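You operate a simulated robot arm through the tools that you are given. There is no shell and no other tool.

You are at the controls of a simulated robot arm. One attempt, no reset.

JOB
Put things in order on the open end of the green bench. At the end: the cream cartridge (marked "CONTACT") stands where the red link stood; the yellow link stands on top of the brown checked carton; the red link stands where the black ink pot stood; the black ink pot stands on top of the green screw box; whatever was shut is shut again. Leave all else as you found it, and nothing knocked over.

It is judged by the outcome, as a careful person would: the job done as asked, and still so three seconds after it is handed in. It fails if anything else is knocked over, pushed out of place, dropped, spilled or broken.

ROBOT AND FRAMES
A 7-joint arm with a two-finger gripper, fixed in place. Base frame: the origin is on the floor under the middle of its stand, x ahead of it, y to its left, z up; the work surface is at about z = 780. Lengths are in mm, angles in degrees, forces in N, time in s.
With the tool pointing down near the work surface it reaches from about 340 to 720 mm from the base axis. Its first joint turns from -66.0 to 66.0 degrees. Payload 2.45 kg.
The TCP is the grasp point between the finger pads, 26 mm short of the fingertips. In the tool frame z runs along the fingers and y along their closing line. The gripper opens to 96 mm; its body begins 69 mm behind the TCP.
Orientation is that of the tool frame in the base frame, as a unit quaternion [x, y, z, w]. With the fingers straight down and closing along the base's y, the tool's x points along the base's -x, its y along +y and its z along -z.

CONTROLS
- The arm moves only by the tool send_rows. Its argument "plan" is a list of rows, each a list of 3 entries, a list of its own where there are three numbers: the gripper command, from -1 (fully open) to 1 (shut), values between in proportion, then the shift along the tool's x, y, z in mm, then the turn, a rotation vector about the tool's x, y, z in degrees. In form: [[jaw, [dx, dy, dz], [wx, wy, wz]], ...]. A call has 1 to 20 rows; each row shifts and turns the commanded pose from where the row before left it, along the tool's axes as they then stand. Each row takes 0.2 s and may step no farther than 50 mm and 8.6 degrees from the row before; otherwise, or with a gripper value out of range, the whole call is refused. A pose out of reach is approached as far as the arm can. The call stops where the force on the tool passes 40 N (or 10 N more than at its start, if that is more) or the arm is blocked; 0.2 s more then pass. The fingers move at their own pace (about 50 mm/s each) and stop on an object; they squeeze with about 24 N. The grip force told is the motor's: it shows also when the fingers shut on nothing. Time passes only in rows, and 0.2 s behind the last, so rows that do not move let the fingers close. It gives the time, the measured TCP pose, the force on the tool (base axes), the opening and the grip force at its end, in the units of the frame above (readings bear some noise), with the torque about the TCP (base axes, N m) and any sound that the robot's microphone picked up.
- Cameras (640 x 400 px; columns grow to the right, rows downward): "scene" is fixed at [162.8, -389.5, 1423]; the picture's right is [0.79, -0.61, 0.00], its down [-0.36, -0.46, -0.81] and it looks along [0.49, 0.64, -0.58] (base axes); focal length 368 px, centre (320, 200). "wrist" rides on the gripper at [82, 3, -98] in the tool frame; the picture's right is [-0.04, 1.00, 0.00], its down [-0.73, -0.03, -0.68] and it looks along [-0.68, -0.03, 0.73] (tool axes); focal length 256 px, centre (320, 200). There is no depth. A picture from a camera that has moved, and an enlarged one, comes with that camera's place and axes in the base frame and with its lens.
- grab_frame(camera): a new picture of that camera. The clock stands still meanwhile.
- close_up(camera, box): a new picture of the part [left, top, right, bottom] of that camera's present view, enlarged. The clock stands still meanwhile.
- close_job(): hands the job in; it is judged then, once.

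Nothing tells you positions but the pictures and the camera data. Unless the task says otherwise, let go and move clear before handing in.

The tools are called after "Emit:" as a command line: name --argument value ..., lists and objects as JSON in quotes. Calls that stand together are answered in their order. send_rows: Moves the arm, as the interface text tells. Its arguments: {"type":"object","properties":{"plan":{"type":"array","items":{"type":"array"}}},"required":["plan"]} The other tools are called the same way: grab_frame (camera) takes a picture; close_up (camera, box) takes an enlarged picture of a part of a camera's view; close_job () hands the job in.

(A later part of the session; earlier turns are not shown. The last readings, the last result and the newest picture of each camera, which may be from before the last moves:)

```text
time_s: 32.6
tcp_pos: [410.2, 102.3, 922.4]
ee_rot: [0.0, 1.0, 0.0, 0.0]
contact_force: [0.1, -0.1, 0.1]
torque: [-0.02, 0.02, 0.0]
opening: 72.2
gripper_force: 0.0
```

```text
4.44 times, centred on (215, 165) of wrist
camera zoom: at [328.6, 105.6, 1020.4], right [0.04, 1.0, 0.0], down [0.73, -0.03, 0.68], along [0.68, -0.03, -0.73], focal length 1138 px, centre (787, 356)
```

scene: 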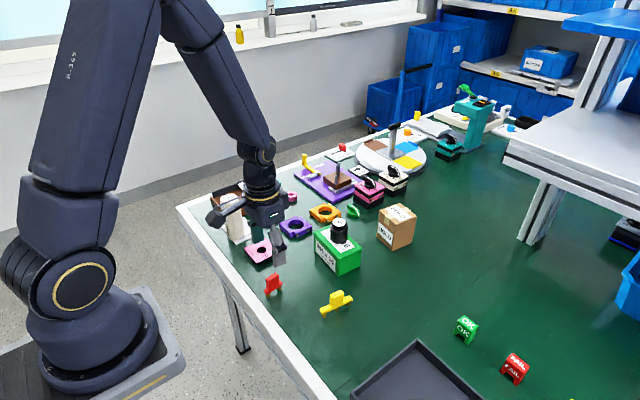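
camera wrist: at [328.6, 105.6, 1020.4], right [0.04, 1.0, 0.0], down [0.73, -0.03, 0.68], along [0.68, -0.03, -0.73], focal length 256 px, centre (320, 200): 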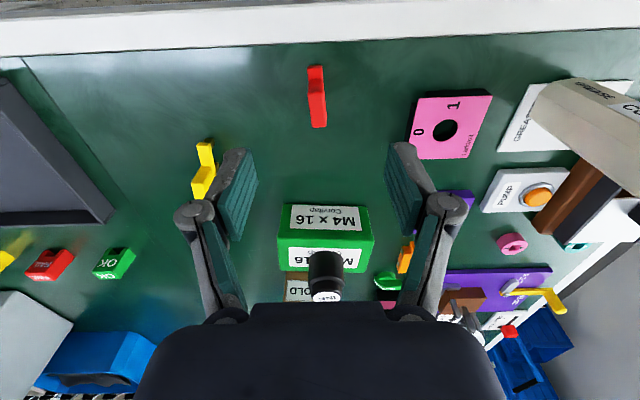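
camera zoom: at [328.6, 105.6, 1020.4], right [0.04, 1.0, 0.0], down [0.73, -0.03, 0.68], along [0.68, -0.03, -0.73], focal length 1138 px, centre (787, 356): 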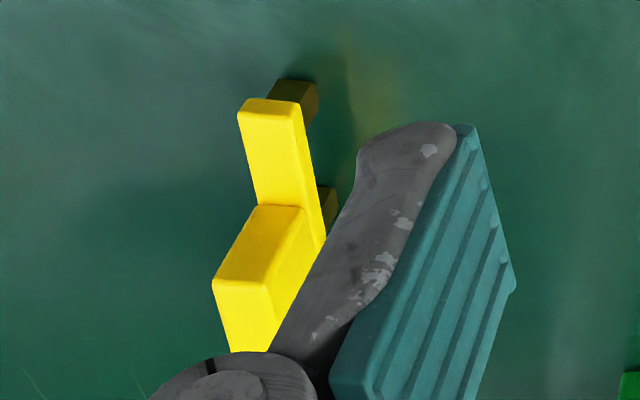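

The red link is near (409,100), about 54 mm tall, and turned about 4.5° from the x axis. I'll turn the tool to match, go lower and check.

Emit:
send_rows --plan '[[-0.5, [0, -1, 15], [0, 0, -2.3]], [-0.5, [0, -0.5, 15], [0, 0, -2.2]], [-0.5, [0, 0, 15], [0, 0, 0]], [-0.5, [0, 0, 5], [0, 0, 0]], [-0.5, [0, 0, 0], [0, 0, 0]]]'

Emit:
close_up --camera "wrist" --box '[260, 80, 380, 200]'

Emit:
grab_frame --camera "wrist"

```text
time_s: 33.8
tcp_pos: [407.2, 100.1, 872.5]
ee_rot: [-0.039, 0.999, 0.0, 0.0]
contact_force: [-0.1, 0.3, 0.0]
torque: [-0.03, 0.02, 0.01]
opening: 71.9
gripper_force: 0.1
```

```text
3.33 times, centred on (320, 140) of wrist
camera zoom: at [328.2, 97.5, 970.3], right [-0.04, 1.0, 0.0], down [0.73, 0.03, 0.68], along [0.68, 0.03, -0.73], focal length 853 px, centre (320, 400)
```

zoom: 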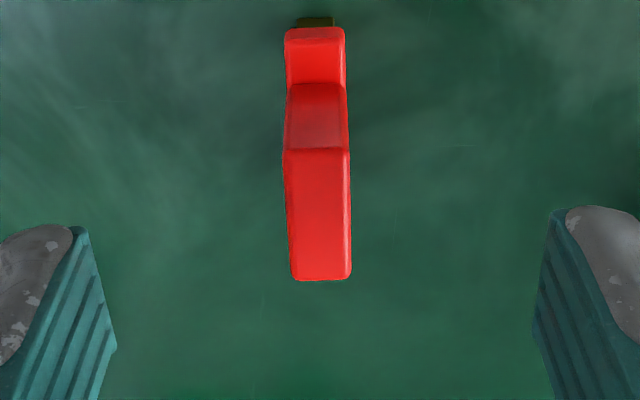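

```text
taken
camera wrist: at [328.2, 97.5, 970.3], right [-0.04, 1.0, 0.0], down [0.73, 0.03, 0.68], along [0.68, 0.03, -0.73], focal length 256 px, centre (320, 200)
```

wrist: 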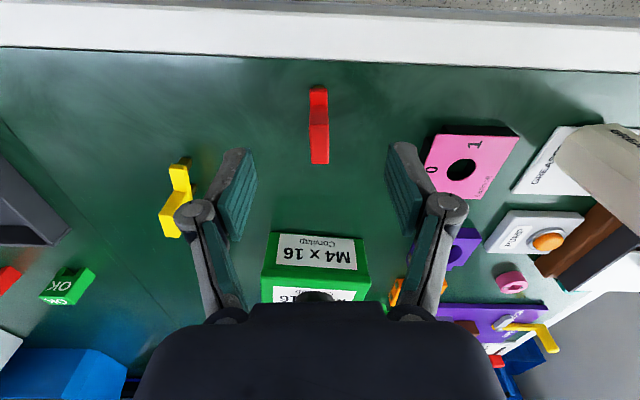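

The red tab is centred under the tool at about (410,101). I'll descend to z=829, so the fingertips stay just above the bar, and close.

Emit:
send_rows --plan '[[-0.5, [0, 0.5, 15], [0, 0, 0]], [-0.5, [0, 0, 15], [0, 0, 0]], [-0.5, [0, 0, 8], [0, 0, 0]], [-0.5, [0, 0, 5], [0, 0, 0]], [-0.5, [0, 0, 0], [0, 0, 0]]]'

Emit:
close_up --camera "scene" --box '[245, 250, 305, 310]'

Emit:
close_up --camera "wrist" --box '[240, 100, 400, 260]'

```text
time_s: 35.0
tcp_pos: [409.7, 100.9, 830.8]
ee_rot: [-0.039, 0.999, 0.0, 0.001]
contact_force: [0.0, -0.5, 0.1]
torque: [-0.05, -0.01, 0.02]
opening: 72.0
gripper_force: 0.0
```

```text
6.67 times, centred on (275, 280) of scene
camera zoom: at [162.8, -389.5, 1423.0], right [0.79, -0.61, 0.0], down [-0.36, -0.46, -0.81], along [0.49, 0.64, -0.58], focal length 2450 px, centre (620, -333)
```

zoom: 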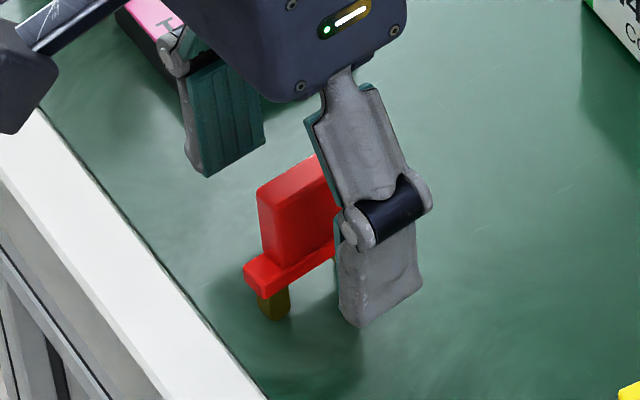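

```text
2.50 times, centred on (320, 180) of wrist
camera zoom: at [328.4, 98.1, 927.9], right [-0.04, 1.0, 0.0], down [0.73, 0.03, 0.68], along [0.68, 0.03, -0.73], focal length 640 px, centre (320, 250)
```

zoom: 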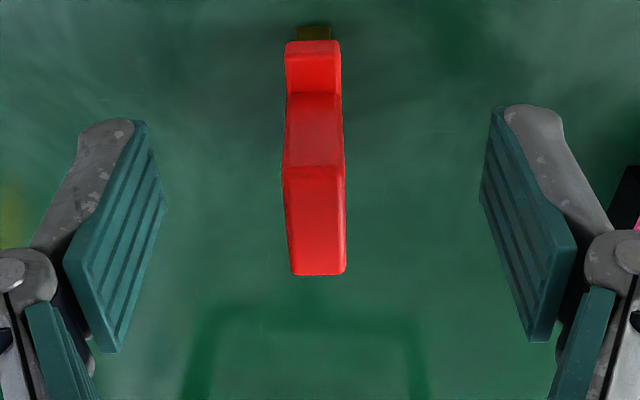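

The tab sits between the pads. I'll close the jaw and let it settle.

Emit:
send_rows --plan '[[0, [0, 0, 0], [0, 0, 0]], [0.4, [0, 0, 0], [0, 0, 0]], [0.6, [0, 0, 0], [0, 0, 0]], [0.8, [0, 0, 0], [0, 0, 0]], [1, [0, 0, 0], [0, 0, 0]], [1, [0, 0, 0], [0, 0, 0]], [1, [0, 0, 0], [0, 0, 0]], [1, [0, 0, 0], [0, 0, 0]]]'

Emit:
close_up --camera "scene" --box '[245, 250, 305, 310]'

Emit:
close_up --camera "wrist" --box '[240, 100, 400, 260]'

```text
time_s: 36.8
tcp_pos: [408.0, 99.9, 829.6]
ee_rot: [-0.04, 0.999, 0.0, 0.001]
contact_force: [0.2, 0.6, -0.6]
torque: [-0.03, -0.02, -0.02]
opening: 10.7
gripper_force: 24.0
```

```text
6.67 times, centred on (275, 280) of scene
camera zoom: at [162.8, -389.5, 1423.0], right [0.79, -0.61, 0.0], down [-0.36, -0.46, -0.81], along [0.49, 0.64, -0.58], focal length 2450 px, centre (620, -333)
```

zoom: 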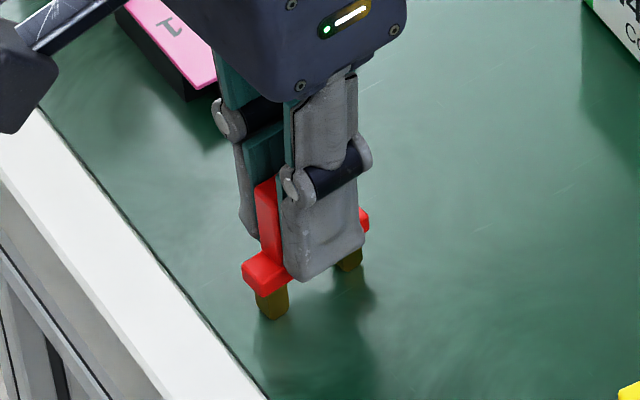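

```text
2.50 times, centred on (320, 180) of wrist
camera zoom: at [328.4, 98.1, 928.0], right [-0.04, 1.0, 0.0], down [0.73, 0.03, 0.68], along [0.68, 0.03, -0.73], focal length 640 px, centre (320, 250)
```

zoom: 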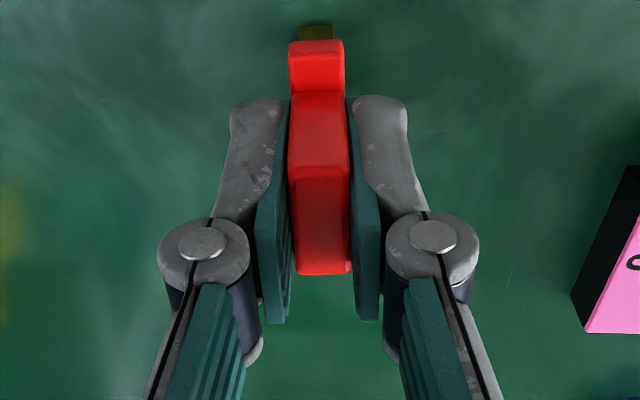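

The tab is gripped at 10.7 mm. I'll lift it slowly about 80 mm.

Emit:
send_rows --plan '[[1, [0, 0, -1], [0, 0, 0]], [1, [0, 0, -2], [0, 0, 0]], [1, [0, 0, -3], [0, 0, 0]], [1, [0, 0, -4], [0, 0, 0]], [1, [0, 0, -5], [0, 0, 0]], [1, [0, 0, -6], [0, 0, 0]], [1, [0, 0, -6], [0, 0, 0]], [1, [0, 0, -6], [0, 0, 0]], [1, [0, 0, -6], [0, 0, 0]], [1, [0, 0, -6], [0, 0, 0]], [1, [0, 0, -6], [0, 0, 0]], [1, [0, 0, -6], [0, 0, 0]], [1, [0, 0, -6], [0, 0, 0]], [1, [0, 0, -6], [0, 0, 0]], [1, [0, 0, -5], [0, 0, 0]], [1, [0, 0, -4], [0, 0, 0]], [1, [0, 0, -2], [0, 0, 0]], [1, [0, 0, 0], [0, 0, 0]]]'

Emit:
close_up --camera "wrist" --box '[240, 100, 400, 260]'

Emit:
grab_frame --camera "scene"

```text
time_s: 40.6
tcp_pos: [409.3, 100.5, 910.0]
ee_rot: [-0.039, 0.999, 0.0, 0.0]
contact_force: [-0.4, 0.0, -0.3]
torque: [0.03, -0.02, 0.01]
opening: 11.0
gripper_force: 24.0
```

```text
2.50 times, centred on (320, 180) of wrist
camera zoom: at [328.4, 98.1, 1008.3], right [-0.04, 1.0, 0.0], down [0.73, 0.03, 0.68], along [0.68, 0.03, -0.73], focal length 640 px, centre (320, 250)
```

zoom: 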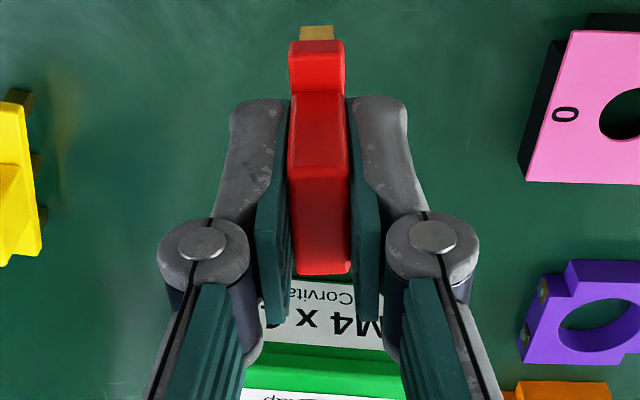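

```text
taken
```

scene: 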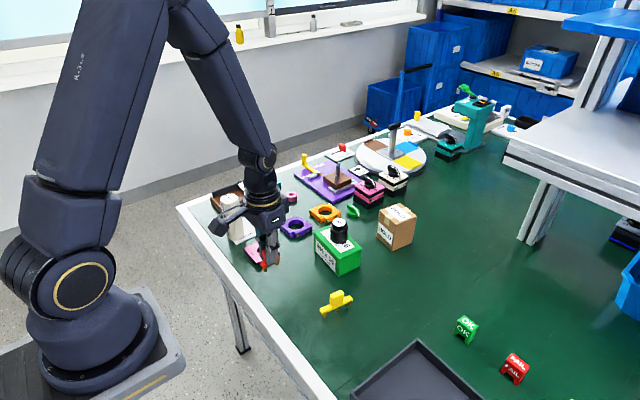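

The link is held steady. I'll carry it toward the old ink pot place in gentle steps.

Emit:
send_rows --plan '[[1, [-1.64, -1.15, 0], [0, 0, 0]], [1, [-3.28, -2.29, 0], [0, 0, 0]], [1, [-4.92, -3.44, 0], [0, 0, 0]], [1, [-6.56, -4.59, 0], [0, 0, 0]], [1, [-8.19, -5.73, 0], [0, 0, 0]], [1, [-9.83, -6.88, 0], [0, 0, 0]], [1, [-9.83, -6.88, 0], [0, 0, 0]], [1, [-9.83, -6.88, 0], [0, 0, 0]], [1, [-9.83, -6.88, 0], [0, 0, 0]], [1, [-9.83, -6.88, 0], [0, 0, 0]], [1, [-9.83, -6.88, 0], [0, 0, 0]], [1, [-9.83, -6.88, 0], [0, 0, 0]], [1, [-9.83, -6.88, 0], [0, 0, 0]], [1, [-9.83, -6.88, 0], [0, 0, 0]], [1, [-8.19, -5.73, 0], [0, 0, 0]], [1, [-6.56, -4.59, 0], [0, 0, 0]], [1, [-4.92, -3.44, 0], [0, 0, 0]], [1, [-3.28, -2.29, 0], [0, 0, 0]], [1, [-1.64, -1.15, 0], [0, 0, 0]], [1, [0, 0, 0], [0, 0, 0]]]'

Emit:
send_rows --plan '[[1, [-1.64, -1.15, 0], [0, 0, 0]], [1, [-3.28, -2.29, 0], [0, 0, 0]], [1, [-4.92, -3.44, 0], [0, 0, 0]], [1, [-6.56, -4.59, 0], [0, 0, 0]], [1, [-8.19, -5.73, 0], [0, 0, 0]], [1, [-9.83, -6.88, 0], [0, 0, 0]], [1, [-9.83, -6.88, 0], [0, 0, 0]], [1, [-9.83, -6.88, 0], [0, 0, 0]], [1, [-9.83, -6.88, 0], [0, 0, 0]], [1, [-8.19, -5.73, 0], [0, 0, 0]], [1, [-6.56, -4.59, 0], [0, 0, 0]], [1, [-4.92, -3.44, 0], [0, 0, 0]], [1, [-3.28, -2.29, 0], [0, 0, 0]], [1, [-1.64, -1.15, 0], [0, 0, 0]], [1, [0, 0, 0], [0, 0, 0]]]'

Emit:
grab_frame --camera "wrist"

Emit:
grab_frame --camera "scene"

```text
time_s: 44.8
tcp_pos: [554.3, 16.0, 910.7]
ee_rot: [-0.039, 0.999, 0.0, -0.001]
contact_force: [-0.3, 0.2, -0.1]
torque: [0.01, -0.02, -0.01]
opening: 11.1
gripper_force: 23.7
```

```text
time_s: 48.0
tcp_pos: [646.9, -39.1, 910.4]
ee_rot: [-0.039, 0.999, 0.001, 0.0]
contact_force: [0.3, -0.1, 0.0]
torque: [-0.03, 0.01, 0.0]
opening: 10.9
gripper_force: 24.4
```

```text
taken
camera wrist: at [565.8, -41.8, 1007.9], right [-0.04, 1.0, 0.0], down [0.73, 0.03, 0.68], along [0.68, 0.03, -0.73], focal length 256 px, centre (320, 200)
```

wrist: 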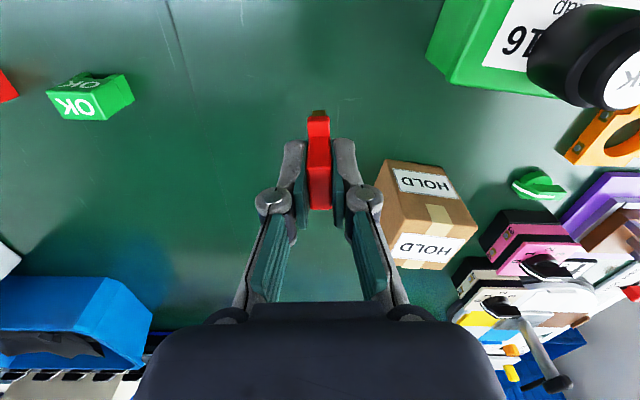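

```text
taken
```

scene: 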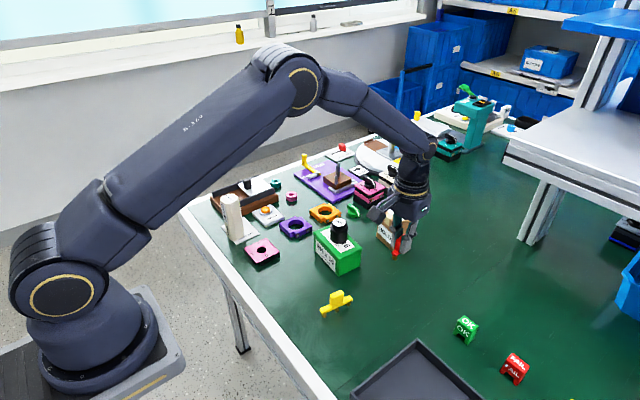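

I'm above the old ink pot place at about (647.5,-40). I'll lower the link, stopping a few mm above the bench.

Emit:
send_rows --plan '[[1, [0, 0, 2], [0, 0, 0]], [1, [0, 0, 4], [0, 0, 0]], [1, [0, 0, 6], [0, 0, 0]], [1, [0, 0, 6], [0, 0, 0]], [1, [0, 0, 6], [0, 0, 0]], [1, [0, 0, 6], [0, 0, 0]], [1, [0, 0, 6], [0, 0, 0]], [1, [0, 0, 6], [0, 0, 0]], [1, [0, 0, 6], [0, 0, 0]], [1, [0, 0, 6], [0, 0, 0]], [1, [0, 0, 6], [0, 0, 0]], [1, [0, 0, 5], [0, 0, 0]], [1, [0, 0, 4], [0, 0, 0]], [1, [0, 0, 3], [0, 0, 0]], [1, [0, 0, 2], [0, 0, 0]], [1, [0, 0, 1], [0, 0, 0]], [1, [0, 0, 0], [0, 0, 0]]]'

Emit:
close_up --camera "scene" --box '[370, 235, 430, 295]'

Emit:
close_up --camera "wrist" --box '[240, 80, 400, 240]'

```text
time_s: 51.6
tcp_pos: [646.5, -39.3, 836.1]
ee_rot: [-0.039, 0.999, 0.0, 0.0]
contact_force: [-0.7, 0.8, 0.1]
torque: [-0.01, 0.03, 0.02]
opening: 10.9
gripper_force: 24.2
```

```text
6.67 times, centred on (400, 265) of scene
camera zoom: at [162.8, -389.5, 1423.0], right [0.79, -0.61, 0.0], down [-0.36, -0.46, -0.81], along [0.49, 0.64, -0.58], focal length 2450 px, centre (-213, -233)
```

zoom: 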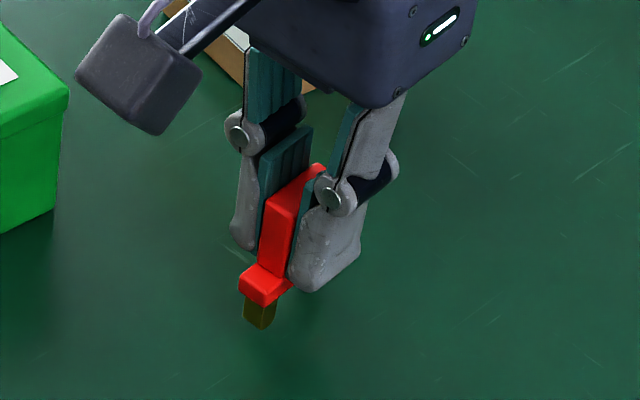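

```text
2.50 times, centred on (320, 160) of wrist
camera zoom: at [565.7, -41.8, 933.2], right [-0.04, 1.0, 0.0], down [0.73, 0.03, 0.68], along [0.68, 0.03, -0.73], focal length 640 px, centre (320, 300)
```

zoom: 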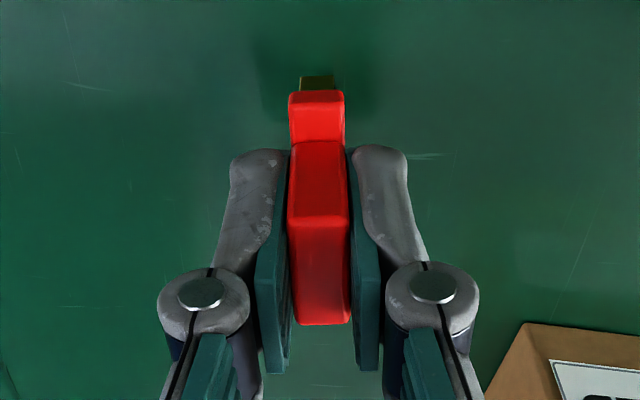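

The link hangs level, about 5–6 mm above the bench. I'll lower it in small steps and watch for contact.

Emit:
send_rows --plan '[[1, [0, 0, 1.5], [0, 0, 0]], [1, [0, 0, 1.5], [0, 0, 0]], [1, [0, 0, 1], [0, 0, 0]], [1, [0, 0, 0.7], [0, 0, 0]], [1, [0, 0, 0], [0, 0, 0]]]'

```text
time_s: 52.8
tcp_pos: [646.5, -38.9, 829.4]
ee_rot: [-0.039, 0.999, 0.0, -0.001]
contact_force: [0.3, -0.3, -0.4]
torque: [0.02, 0.02, 0.0]
opening: 11.0
gripper_force: 24.3
```

No contact yet. I'll keep going in half-millimetre steps.

Emit:
send_rows --plan '[[1, [0, 0, 0.5], [0, 0, 0]], [1, [0, 0, 0.5], [0, 0, 0]], [1, [0, 0, 0], [0, 0, 0]]]'

Emit:
close_up --camera "scene" --box '[370, 235, 430, 295]'

```text
time_s: 53.6
tcp_pos: [646.8, -40.4, 830.1]
ee_rot: [-0.039, 0.999, 0.001, -0.001]
contact_force: [-3.6, 0.2, 10.1]
torque: [-0.01, 0.14, 0.0]
opening: 11.0
gripper_force: 24.0
```

```text
6.67 times, centred on (400, 265) of scene
camera zoom: at [162.5, -389.5, 1423.0], right [0.79, -0.61, 0.0], down [-0.36, -0.46, -0.81], along [0.49, 0.64, -0.58], focal length 2450 px, centre (-213, -233)
```

zoom: 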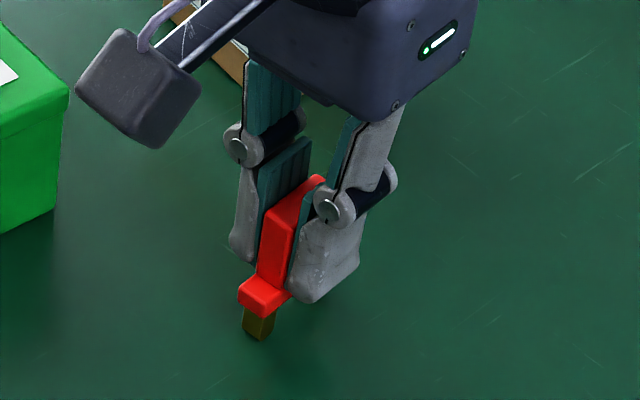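

The link touched the bench at 10 N. I'll ease up half a millimetre and open gradually.

Emit:
send_rows --plan '[[1, [0, 0, -0.5], [0, 0, 0]], [1, [0, 0, 0], [0, 0, 0]], [0.75, [0, 0, 0], [0, 0, 0]], [0.7, [0, 0, 0], [0, 0, 0]], [0.6, [0, 0, 0], [0, 0, 0]], [0.5, [0, 0, 0], [0, 0, 0]], [0.3, [0, 0, 0], [0, 0, 0]], [0.1, [0, 0, 0], [0, 0, 0]], [0.0, [0, 0, 0], [0, 0, 0]], [0.0, [0, 0, 0], [0, 0, 0]]]'

Emit:
close_up --camera "scene" --box '[370, 235, 430, 295]'

Emit:
close_up --camera "wrist" --box '[240, 80, 400, 240]'

```text
time_s: 55.8
tcp_pos: [645.7, -39.2, 829.6]
ee_rot: [-0.039, 0.999, 0.0, 0.0]
contact_force: [0.1, 0.2, 0.3]
torque: [0.0, 0.0, -0.01]
opening: 48.1
gripper_force: 0.1
```

```text
6.67 times, centred on (400, 265) of scene
camera zoom: at [162.8, -389.5, 1423.0], right [0.79, -0.61, 0.0], down [-0.36, -0.46, -0.81], along [0.49, 0.64, -0.58], focal length 2450 px, centre (-213, -233)
```

zoom: 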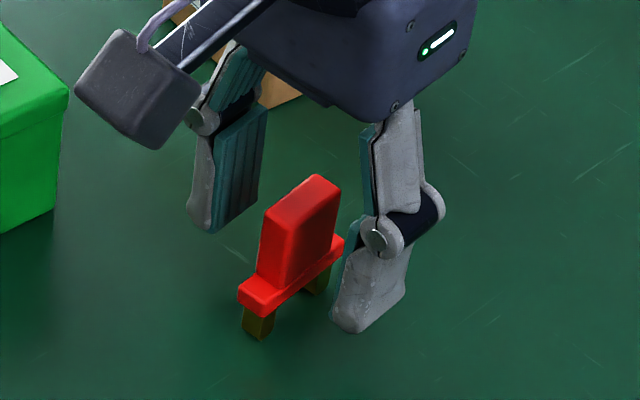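

```text
2.50 times, centred on (320, 160) of wrist
camera zoom: at [565.8, -41.9, 927.5], right [-0.04, 1.0, 0.0], down [0.73, 0.03, 0.68], along [0.68, 0.03, -0.73], focal length 640 px, centre (320, 300)
```

zoom: 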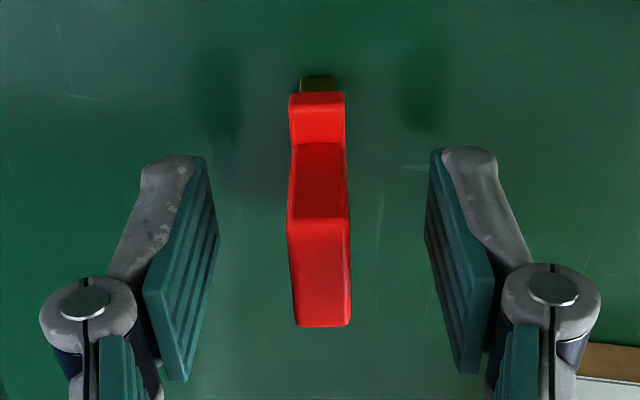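

The red link stands at the old ink pot spot, and it matches the pot's original image position. I'll rise, straighten the tool and move over to look at the cartridge.

Emit:
send_rows --plan '[[0, [0, 0, -10], [0, 0, 0]], [0, [0, 0, -30], [0, 0, 0]], [-0.3, [0, 0, -40], [0, 0, 2.25]], [-1, [0, 0, -40], [0, 0, 2.25]], [-1, [0, 0, -30], [0, 0, 0]], [-1, [15, 20, -4], [0, 0, 0]], [-1, [25, 30, -5], [0, 0, 0]], [-1, [25, 30, -5], [0, 0, 0]], [-1, [25, 30, -5], [0, 0, 0]], [-1, [25, 30, -5], [0, 0, 0]], [-1, [25, 30, -5], [0, 0, 0]], [-1, [25, 30, -5], [0, 0, 0]], [-1, [25, 30, -5], [0, 0, 0]], [-1, [25, 30, -5], [0, 0, 0]], [-1, [25, 30, -3], [0, 0, 0]], [-1, [15, 20, 0], [0, 0, 0]], [-1, [0, 0, 0], [0, 0, 0]]]'

Emit:
grab_frame --camera "wrist"

Emit:
grab_frame --camera "scene"

```text
time_s: 59.4
tcp_pos: [390.5, 270.6, 1027.5]
ee_rot: [0.0, 1.0, 0.001, -0.001]
contact_force: [0.0, -0.5, 0.1]
torque: [-0.04, 0.01, 0.01]
opening: 95.8
gripper_force: 0.1
```

```text
taken
camera wrist: at [310.0, 274.8, 1124.3], right [0.04, 1.0, 0.0], down [0.73, -0.03, 0.68], along [0.68, -0.03, -0.73], focal length 256 px, centre (320, 200)
```

wrist: 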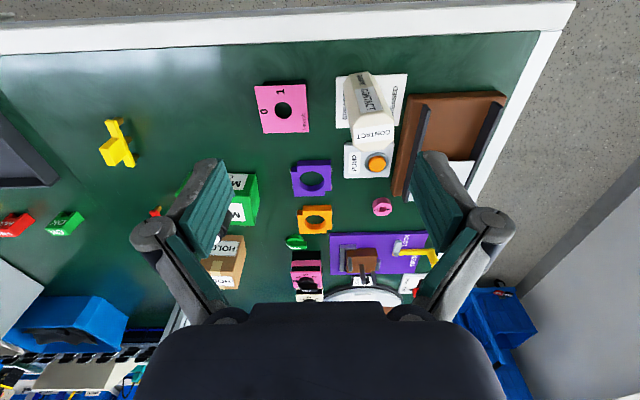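

```text
taken
```

scene: 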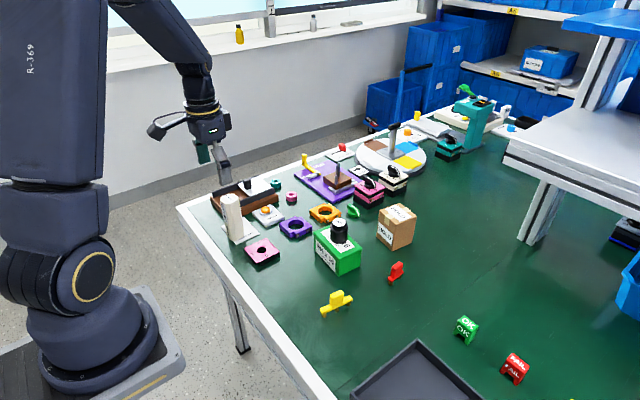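

Red link and ink pot look right in the scene view. I'll zoom in on the cartridge from both cameras.

Emit:
close_up --camera "wrist" --box '[320, 60, 420, 160]'

Emit:
close_up --camera "scene" --box '[205, 180, 275, 250]'

Emit:
close_up --camera "scene" --box '[370, 235, 430, 295]'

```text
4.00 times, centred on (370, 110) of wrist
camera zoom: at [310.0, 274.8, 1124.3], right [0.04, 1.0, 0.0], down [0.73, -0.03, 0.68], along [0.68, -0.03, -0.73], focal length 1024 px, centre (120, 560)
```

zoom: 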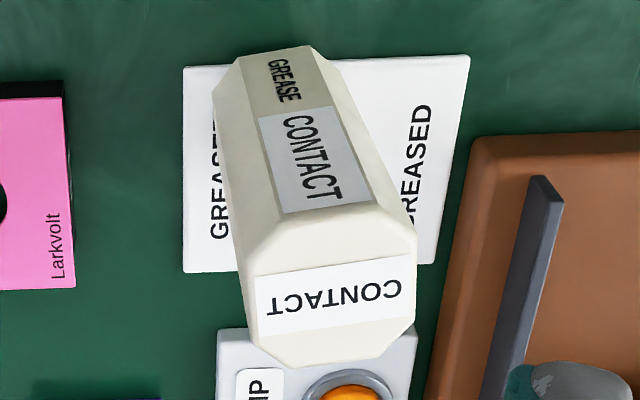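

```text
5.71 times, centred on (240, 215) of scene
camera zoom: at [162.8, -389.5, 1423.0], right [0.79, -0.61, 0.0], down [-0.36, -0.46, -0.81], along [0.49, 0.64, -0.58], focal length 2100 px, centre (777, 114)
```

zoom: 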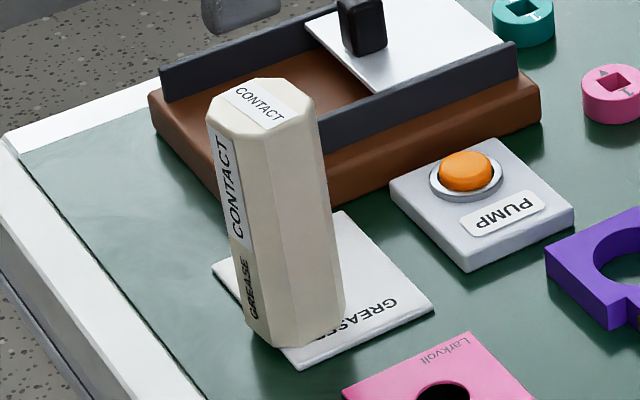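

```text
6.67 times, centred on (400, 265) of scene
camera zoom: at [162.8, -389.5, 1423.0], right [0.79, -0.61, 0.0], down [-0.36, -0.46, -0.81], along [0.49, 0.64, -0.58], focal length 2450 px, centre (-213, -233)
```

zoom: 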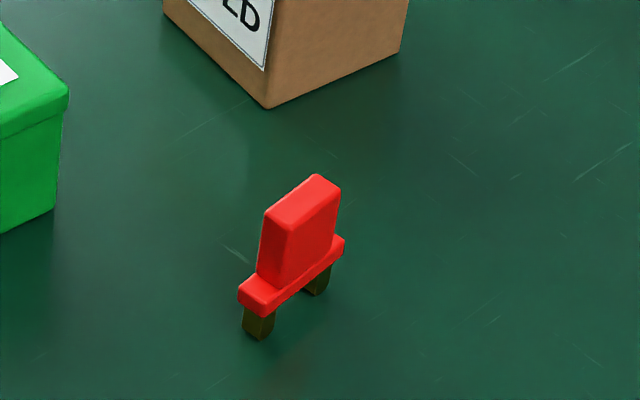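

The cartridge is a chamfered square about 40 mm across, centred near (429,319), with its top near z=906 and turned about 5°. I'll move over it, match the yaw, and check.

Emit:
send_rows --plan '[[-0.45, [-13, 16, 5], [0, 0, 0]], [-0.45, [-13, 16, 10], [0, 0, 0]], [-0.45, [-12.5, 16.5, 10], [0, 0, 0]], [-0.45, [0, 0, 12], [0, 0, -2.5]], [-0.45, [0, 0, 0], [0, 0, -2.5]], [-0.45, [0, 0, 0], [0, 0, 0]]]'

Emit:
grab_frame --camera "wrist"

Emit:
close_up --camera "wrist" --box '[250, 70, 390, 210]'

Emit:
close_up --camera "scene" --box '[185, 150, 285, 250]'

```text
time_s: 60.8
tcp_pos: [430.1, 319.6, 989.9]
ee_rot: [-0.044, 0.999, 0.0, 0.0]
contact_force: [-0.2, 0.0, 0.0]
torque: [0.04, 0.02, -0.05]
opening: 69.6
gripper_force: 0.0
```

```text
taken
camera wrist: at [349.0, 315.9, 1087.4], right [-0.05, 1.0, 0.0], down [0.73, 0.04, 0.68], along [0.68, 0.03, -0.73], focal length 256 px, centre (320, 200)
```

wrist: 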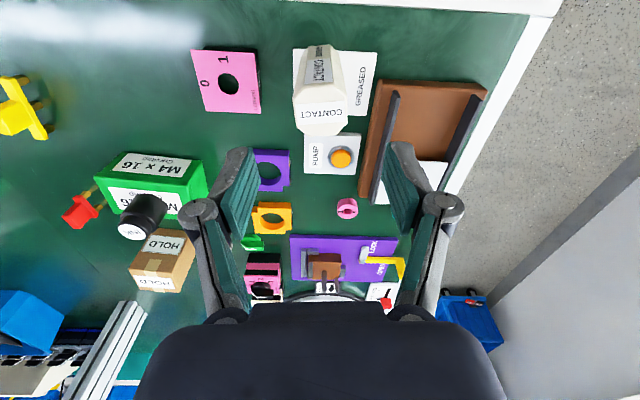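

```text
2.86 times, centred on (320, 140) of wrist
camera zoom: at [349.0, 315.9, 1087.4], right [-0.05, 1.0, 0.0], down [0.73, 0.04, 0.68], along [0.68, 0.03, -0.73], focal length 731 px, centre (320, 371)
```

zoom: 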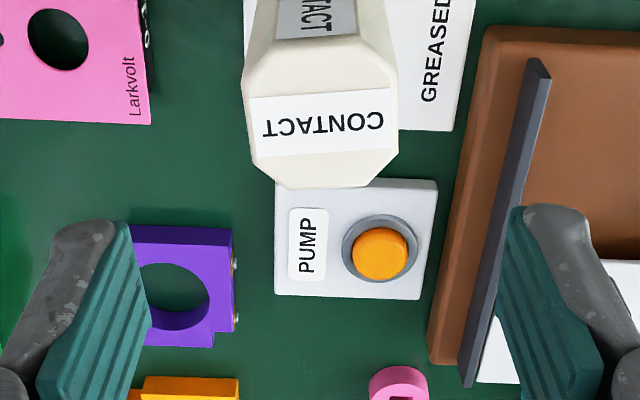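

```text
4.00 times, centred on (235, 200) of scene
camera zoom: at [162.8, -389.5, 1423.0], right [0.79, -0.61, 0.0], down [-0.36, -0.46, -0.81], along [0.49, 0.64, -0.58], focal length 1470 px, centre (660, 200)
```

zoom: 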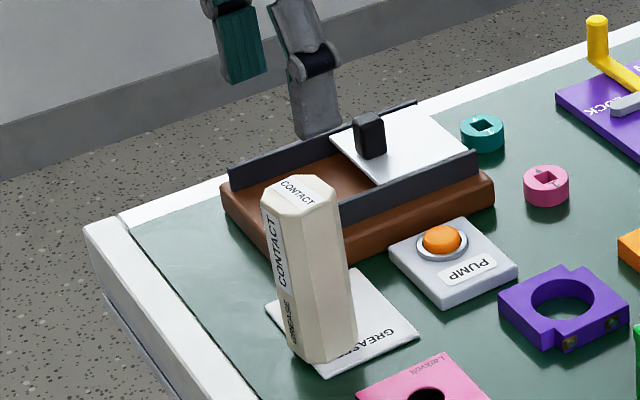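

The cartridge is centred at about (429.5,320), matching the tool position and the 5° yaw. I'll descend to grip height at z=862, which keeps the fingertips above the nearby slide rail.

Emit:
send_rows --plan '[[-0.45, [0, 0, 20], [0, 0, 0]], [-0.45, [0, 0, 25], [0, 0, 0]], [-0.45, [0, 0, 25], [0, 0, 0]], [-0.45, [0, 0, 25], [0, 0, 0]], [-0.45, [0, 0, 20], [0, 0, 0]], [-0.45, [0, 0, 13], [0, 0, 0]], [-0.45, [0, 0, 0], [0, 0, 0]]]'

Emit:
grab_frame --camera "wrist"

Emit:
close_up --camera "scene" --box '[185, 150, 285, 250]'

```text
time_s: 62.4
tcp_pos: [429.6, 319.4, 862.1]
ee_rot: [-0.044, 0.999, 0.0, 0.001]
contact_force: [0.2, 0.6, 0.9]
torque: [-0.02, 0.0, 0.0]
opening: 69.8
gripper_force: 0.1
```

```text
taken
camera wrist: at [349.1, 315.7, 959.9], right [-0.05, 1.0, 0.0], down [0.73, 0.04, 0.68], along [0.68, 0.03, -0.73], focal length 256 px, centre (320, 200)
```

wrist: 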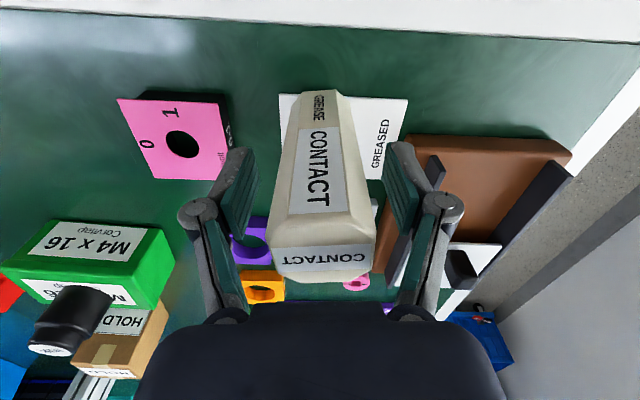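

```text
4.00 times, centred on (235, 200) of scene
camera zoom: at [162.8, -389.5, 1423.0], right [0.79, -0.61, 0.0], down [-0.36, -0.46, -0.81], along [0.49, 0.64, -0.58], focal length 1470 px, centre (660, 200)
```

zoom: 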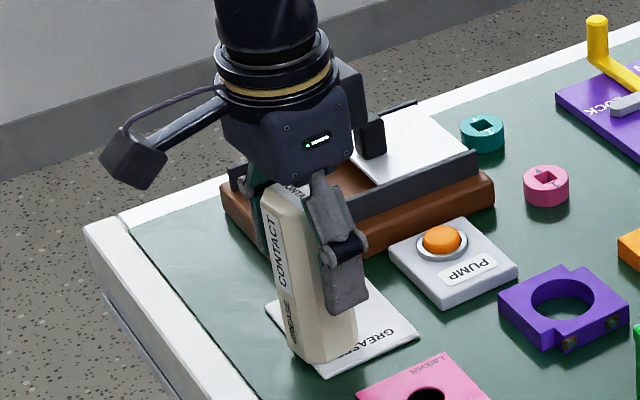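

The fingers straddle the cartridge well clear of everything. I'll close slowly and settle.

Emit:
send_rows --plan '[[-0.2, [0, 0, 0], [0, 0, 0]], [0.0, [0, 0, 0], [0, 0, 0]], [0.1, [0, 0, 0], [0, 0, 0]], [0.15, [0, 0, 0], [0, 0, 0]], [0.2, [0, 0, 0], [0, 0, 0]], [0.4, [0, 0, 0], [0, 0, 0]], [1, [0, 0, 0], [0, 0, 0]], [1, [0, 0, 0], [0, 0, 0]], [1, [0, 0, 0], [0, 0, 0]], [1, [0, 0, 0], [0, 0, 0]]]'

Emit:
send_rows --plan '[[1, [0, 0, -1], [0, 0, 0]], [1, [0, 0, -1], [0, 0, 0]], [1, [0, 0, -1], [0, 0, 0]], [1, [0, 0, -1], [0, 0, 0]], [1, [0, 0, -1], [0, 0, 0]], [1, [0, 0, 0], [0, 0, 0]]]'

Emit:
grab_frame --camera "wrist"

Emit:
close_up --camera "scene" --box '[185, 150, 285, 250]'

```text
time_s: 64.6
tcp_pos: [428.5, 318.9, 862.5]
ee_rot: [-0.044, 0.999, 0.0, 0.0]
contact_force: [-0.1, 0.8, 4.8]
torque: [0.0, 0.04, 0.02]
opening: 39.8
gripper_force: 23.8
```

```text
time_s: 66.0
tcp_pos: [429.7, 318.4, 866.5]
ee_rot: [-0.044, 0.999, 0.0, 0.0]
contact_force: [0.4, 0.4, -1.8]
torque: [0.0, -0.01, -0.03]
opening: 39.5
gripper_force: 24.1
```

```text
taken
camera wrist: at [349.2, 315.9, 965.1], right [-0.05, 1.0, 0.0], down [0.73, 0.03, 0.68], along [0.68, 0.03, -0.73], focal length 256 px, centre (320, 200)
```

wrist: 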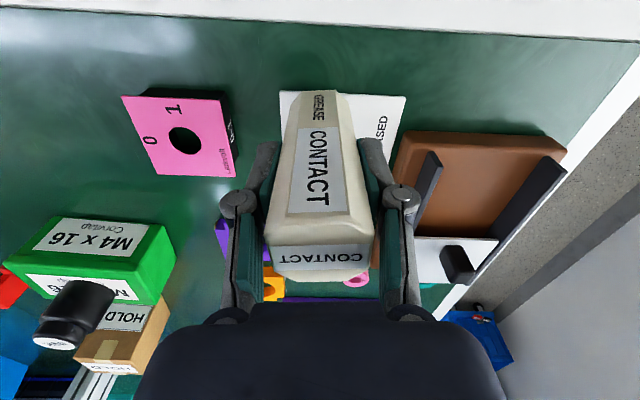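

```text
4.00 times, centred on (235, 200) of scene
camera zoom: at [162.8, -389.5, 1423.0], right [0.79, -0.61, 0.0], down [-0.36, -0.46, -0.81], along [0.49, 0.64, -0.58], focal length 1470 px, centre (660, 200)
```

zoom: 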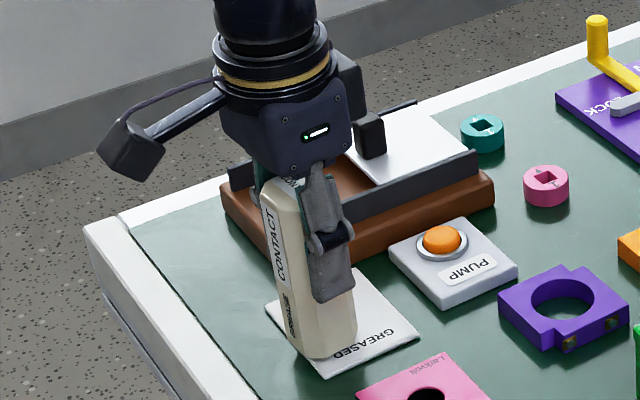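

The cartridge lifts with the gripper. I'll keep raising it slowly.

Emit:
send_rows --plan '[[1, [0, 0, -1], [0, 0, 0]], [1, [0, 0, -2], [0, 0, 0]], [1, [0, 0, -3], [0, 0, 0]], [1, [0, 0, -4], [0, 0, 0]], [1, [0, 0, -4], [0, 0, 0]], [1, [0, 0, -4], [0, 0, 0]], [1, [0, 0, -4], [0, 0, 0]], [1, [0, 0, -4], [0, 0, 0]], [1, [0, 0, -4], [0, 0, 0]], [1, [0, 0, -4], [0, 0, 0]], [1, [0, 0, -4], [0, 0, 0]], [1, [0, 0, -4], [0, 0, 0]], [1, [0, 0, -4], [0, 0, 0]], [1, [0, 0, -4], [0, 0, 0]], [1, [0, 0, -4], [0, 0, 0]], [1, [0, 0, -4], [0, 0, 0]], [1, [0, 0, -3], [0, 0, 0]], [1, [0, 0, -2], [0, 0, 0]], [1, [0, 0, -1], [0, 0, 0]], [1, [0, 0, 0], [0, 0, 0]]]'

Emit:
grab_frame --camera "wrist"

Emit:
close_up --camera "scene" --box '[185, 130, 305, 250]'

```text
time_s: 70.2
tcp_pos: [430.5, 319.2, 930.5]
ee_rot: [-0.045, 0.999, 0.0, 0.0]
contact_force: [0.6, 0.4, -2.5]
torque: [-0.02, -0.01, -0.04]
opening: 39.7
gripper_force: 24.0
```

```text
taken
camera wrist: at [349.3, 316.0, 1028.7], right [-0.05, 1.0, 0.0], down [0.73, 0.03, 0.68], along [0.68, 0.03, -0.73], focal length 256 px, centre (320, 200)
```

wrist: 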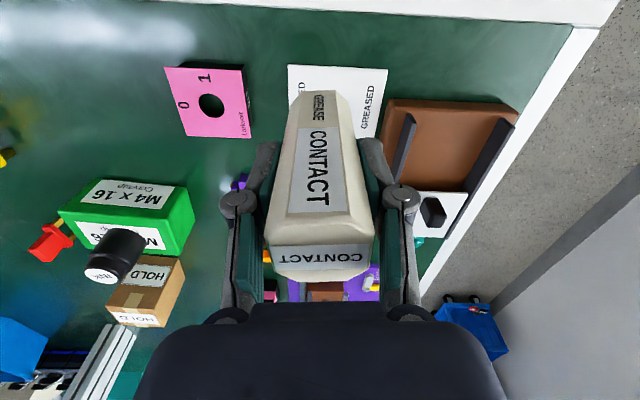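

```text
3.33 times, centred on (245, 190) of scene
camera zoom: at [162.8, -389.5, 1423.0], right [0.79, -0.61, 0.0], down [-0.36, -0.46, -0.81], along [0.49, 0.64, -0.58], focal length 1225 px, centre (570, 233)
```

zoom: 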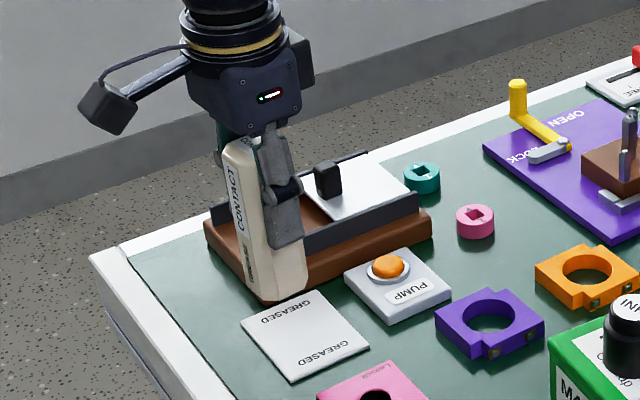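

The cartridge is lifted clean and the mat is unmoved. The hand's status light looks different, so I'll take a closer look.

Emit:
close_up --camera "scene" --box '[230, 140, 260, 170]'

Emit:
close_up --camera "wrist" --box '[220, 80, 420, 290]'

```text
13.33 times, centred on (245, 155) of scene
camera zoom: at [162.8, -389.5, 1423.0], right [0.79, -0.61, 0.0], down [-0.36, -0.46, -0.81], along [0.49, 0.64, -0.58], focal length 4900 px, centre (1320, 800)
```

zoom: 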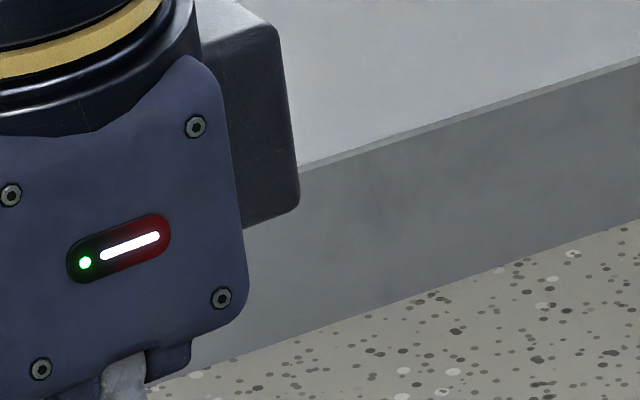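

```text
1.90 times, centred on (320, 185) of wrist
camera zoom: at [349.3, 316.0, 1028.7], right [-0.05, 1.0, 0.0], down [0.73, 0.03, 0.68], along [0.68, 0.03, -0.73], focal length 488 px, centre (320, 229)
```

zoom: 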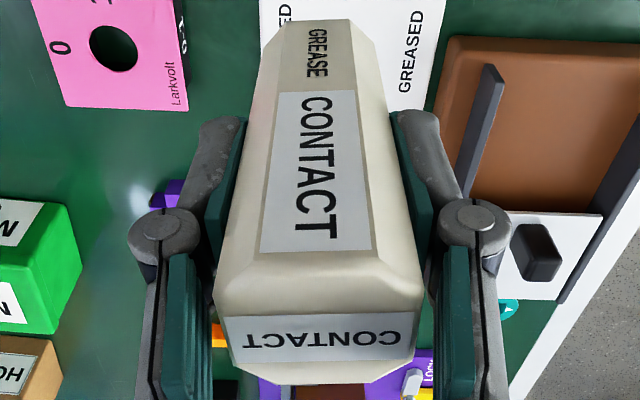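

The status light is just a reflection; the green dot is still on. I'll carry the cartridge slowly to the red link's old place at (410,101).

Emit:
send_rows --plan '[[1, [0.35, -1.97, 0], [0, 0, 0]], [1, [0.71, -3.94, 0], [0, 0, 0]], [1, [1.06, -5.9, 0], [0, 0, 0]], [1, [1.42, -7.87, 0], [0, 0, 0]], [1, [1.42, -7.87, 0], [0, 0, 0]], [1, [1.42, -7.87, 0], [0, 0, 0]], [1, [1.42, -7.87, 0], [0, 0, 0]], [1, [1.42, -7.87, 0], [0, 0, 0]], [1, [1.42, -7.87, 0], [0, 0, 0]], [1, [1.42, -7.87, 0], [0, 0, 0]], [1, [1.42, -7.87, 0], [0, 0, 0]], [1, [1.42, -7.87, 0], [0, 0, 0]], [1, [1.42, -7.87, 0], [0, 0, 0]], [1, [1.42, -7.87, 0], [0, 0, 0]], [1, [1.42, -7.87, 0], [0, 0, 0]], [1, [1.42, -7.87, 0], [0, 0, 0]], [1, [1.06, -5.9, 0], [0, 0, 0]], [1, [0.71, -3.94, 0], [0, 0, 0]], [1, [0.35, -1.97, 0], [0, 0, 0]], [1, [0, 0, 0], [0, 0, 0]]]'

Emit:
send_rows --plan '[[1, [0.35, -1.97, 0], [0, 0, 0]], [1, [0.71, -3.94, 0], [0, 0, 0]], [1, [1.06, -5.9, 0], [0, 0, 0]], [1, [1.42, -7.87, 0], [0, 0, 0]], [1, [1.42, -7.87, 0], [0, 0, 0]], [1, [1.42, -7.87, 0], [0, 0, 0]], [1, [1.42, -7.87, 0], [0, 0, 0]], [1, [1.42, -7.87, 0], [0, 0, 0]], [1, [1.42, -7.87, 0], [0, 0, 0]], [1, [1.42, -7.87, 0], [0, 0, 0]], [1, [1.42, -7.87, 0], [0, 0, 0]], [1, [1.06, -5.9, 0], [0, 0, 0]], [1, [0.71, -3.94, 0], [0, 0, 0]], [1, [0.6, -3.35, 0], [0, 0, 0]], [1, [0.35, -1.97, 0], [0, 0, 0]], [1, [0, 0, 0], [0, 0, 0]]]'

Emit:
grab_frame --camera "wrist"

Emit:
grab_frame --camera "scene"

```text
time_s: 74.4
tcp_pos: [418.3, 191.6, 930.8]
ee_rot: [-0.044, 0.999, 0.0, 0.0]
contact_force: [0.2, 0.5, -1.8]
torque: [-0.02, -0.01, 0.0]
opening: 39.6
gripper_force: 23.9
```

```text
time_s: 77.8
tcp_pos: [410.7, 101.3, 930.7]
ee_rot: [-0.043, 0.999, 0.0, 0.0]
contact_force: [0.6, -0.4, -1.3]
torque: [-0.02, 0.0, 0.01]
opening: 39.8
gripper_force: 23.7
```

```text
taken
camera wrist: at [330.0, 97.2, 1028.8], right [-0.05, 1.0, 0.0], down [0.73, 0.03, 0.68], along [0.68, 0.03, -0.73], focal length 256 px, centre (320, 200)
```

wrist: 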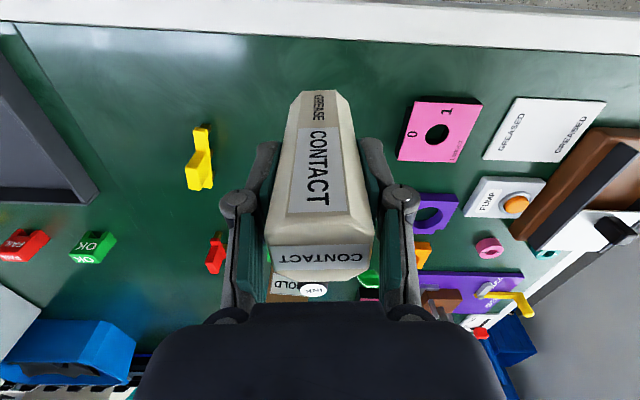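

```text
taken
```

scene: 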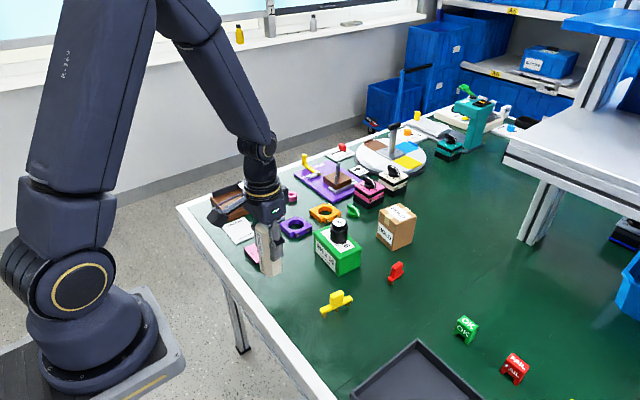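

The cartridge hangs straight above the red link's old place. I'll lower it slowly, stopping just short of contact.

Emit:
send_rows --plan '[[1, [0, 0, 1], [0, 0, 0]], [1, [0, 0, 3], [0, 0, 0]], [1, [0, 0, 5], [0, 0, 0]], [1, [0, 0, 5], [0, 0, 0]], [1, [0, 0, 5], [0, 0, 0]], [1, [0, 0, 5], [0, 0, 0]], [1, [0, 0, 5], [0, 0, 0]], [1, [0, 0, 5], [0, 0, 0]], [1, [0, 0, 5], [0, 0, 0]], [1, [0, 0, 5], [0, 0, 0]], [1, [0, 0, 5], [0, 0, 0]], [1, [0, 0, 5], [0, 0, 0]], [1, [0, 0, 4], [0, 0, 0]], [1, [0, 0, 3], [0, 0, 0]], [1, [0, 0, 2], [0, 0, 0]], [1, [0, 0, 1], [0, 0, 0]], [1, [0, 0, 0], [0, 0, 0]]]'

Emit:
close_up --camera "scene" --box '[225, 210, 315, 300]'

Emit:
grab_frame --camera "wrist"

```text
time_s: 81.4
tcp_pos: [410.2, 100.5, 867.7]
ee_rot: [-0.044, 0.999, 0.0, -0.001]
contact_force: [0.2, 0.5, -2.6]
torque: [0.01, -0.03, 0.0]
opening: 39.5
gripper_force: 24.3
```

```text
4.44 times, centred on (270, 255) of scene
camera zoom: at [162.8, -389.5, 1423.0], right [0.79, -0.61, 0.0], down [-0.36, -0.46, -0.81], along [0.49, 0.64, -0.58], focal length 1633 px, centre (542, -44)
```

zoom: 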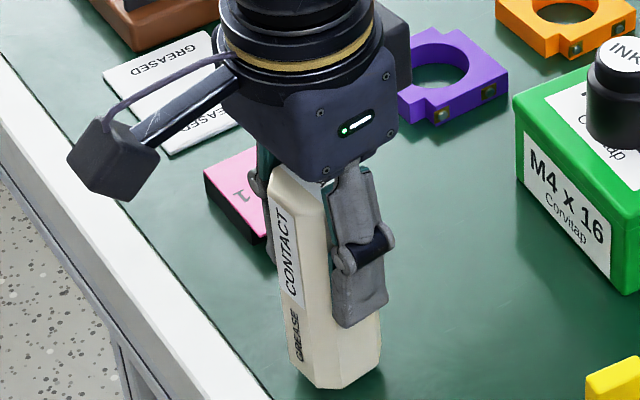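

```text
taken
camera wrist: at [329.9, 97.4, 965.0], right [-0.05, 1.0, 0.0], down [0.73, 0.03, 0.68], along [0.68, 0.03, -0.73], focal length 256 px, centre (320, 200)
```

wrist: 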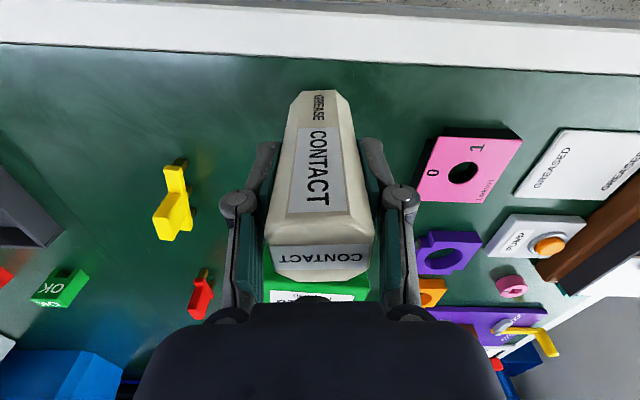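

It's roughly 6–8 mm above the bench and still upright. I'll lower in 1 mm steps and check the force.

Emit:
send_rows --plan '[[1, [0, 0, 1], [0, 0, 0]], [1, [0, 0, 1], [0, 0, 0]], [1, [0, 0, 1], [0, 0, 0]], [1, [0, 0, 1], [0, 0, 0]], [1, [0, 0, 1], [0, 0, 0]], [1, [0, 0, 0], [0, 0, 0]]]'

Emit:
send_rows --plan '[[1, [0, 0, 0.5], [0, 0, 0]], [1, [0, 0, 0.5], [0, 0, 0]], [1, [0, 0, 0], [0, 0, 0]]]'

```text
time_s: 82.8
tcp_pos: [410.6, 100.3, 861.4]
ee_rot: [-0.043, 0.999, 0.001, -0.001]
contact_force: [-0.2, 0.8, -2.9]
torque: [-0.01, -0.02, -0.04]
opening: 39.3
gripper_force: 23.7
```

```text
time_s: 83.6
tcp_pos: [410.4, 101.9, 859.3]
ee_rot: [-0.044, 0.999, 0.0, 0.0]
contact_force: [0.1, -0.2, -2.6]
torque: [0.01, 0.0, 0.0]
opening: 39.7
gripper_force: 24.2
```

No contact yet. I'll keep going in half-millimetre steps.

Emit:
send_rows --plan '[[1, [0, 0, 0.5], [0, 0, 0]], [1, [0, 0, 0.5], [0, 0, 0]], [1, [0, 0, 0], [0, 0, 0]]]'

Emit:
send_rows --plan '[[1, [0, 0, 0.5], [0, 0, 0]], [1, [0, 0, 0.5], [0, 0, 0]], [1, [0, 0, 0], [0, 0, 0]]]'

```text
time_s: 84.4
tcp_pos: [411.0, 99.6, 858.5]
ee_rot: [-0.043, 0.999, 0.0, -0.001]
contact_force: [-0.1, -0.1, -2.0]
torque: [0.0, 0.0, 0.01]
opening: 39.8
gripper_force: 23.8
```

```text
time_s: 85.2
tcp_pos: [410.6, 99.9, 859.0]
ee_rot: [-0.044, 0.999, -0.001, 0.0]
contact_force: [0.9, 0.6, -2.6]
torque: [-0.03, -0.02, 0.01]
opening: 39.6
gripper_force: 24.0
```

Still hanging free. I'll step again and look at the base.

Emit:
send_rows --plan '[[1, [0, 0, 0.5], [0, 0, 0]], [1, [0, 0, 0.5], [0, 0, 0]], [1, [0, 0, 0], [0, 0, 0]]]'

Emit:
close_up --camera "scene" --box '[240, 240, 310, 310]'

Emit:
close_up --camera "wrist" --box '[240, 60, 400, 220]'

```text
time_s: 86.0
tcp_pos: [410.2, 100.0, 858.3]
ee_rot: [-0.043, 0.999, 0.0, 0.0]
contact_force: [-4.2, -2.2, 20.6]
torque: [-0.06, 0.27, -0.04]
opening: 39.8
gripper_force: 24.0
```

```text
5.71 times, centred on (275, 275) of scene
camera zoom: at [162.4, -389.6, 1423.0], right [0.79, -0.61, 0.0], down [-0.36, -0.46, -0.81], along [0.49, 0.64, -0.58], focal length 2100 px, centre (577, -229)
```

zoom: 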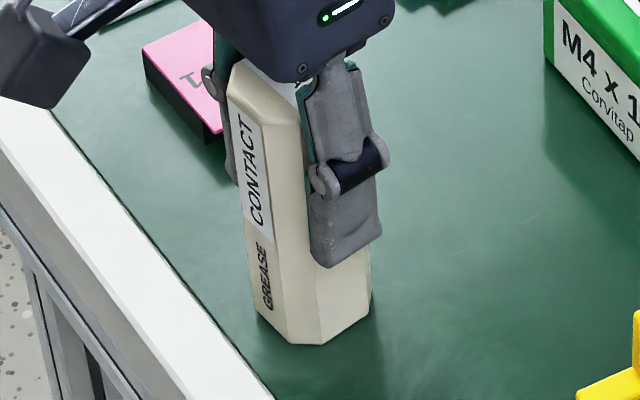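

```text
2.50 times, centred on (320, 140) of wrist
camera zoom: at [329.7, 96.8, 956.3], right [-0.05, 1.0, 0.0], down [0.73, 0.03, 0.68], along [0.68, 0.03, -0.73], focal length 640 px, centre (320, 350)
```

zoom: 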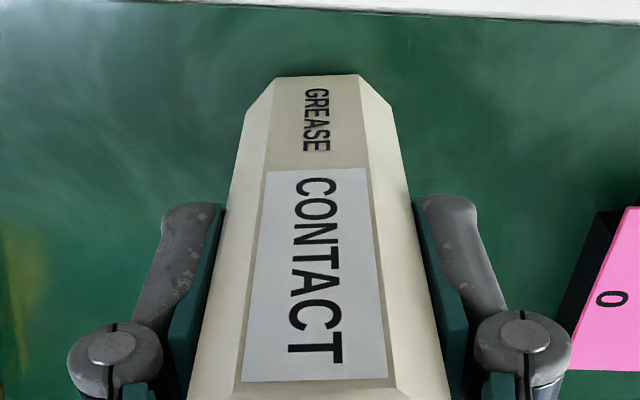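

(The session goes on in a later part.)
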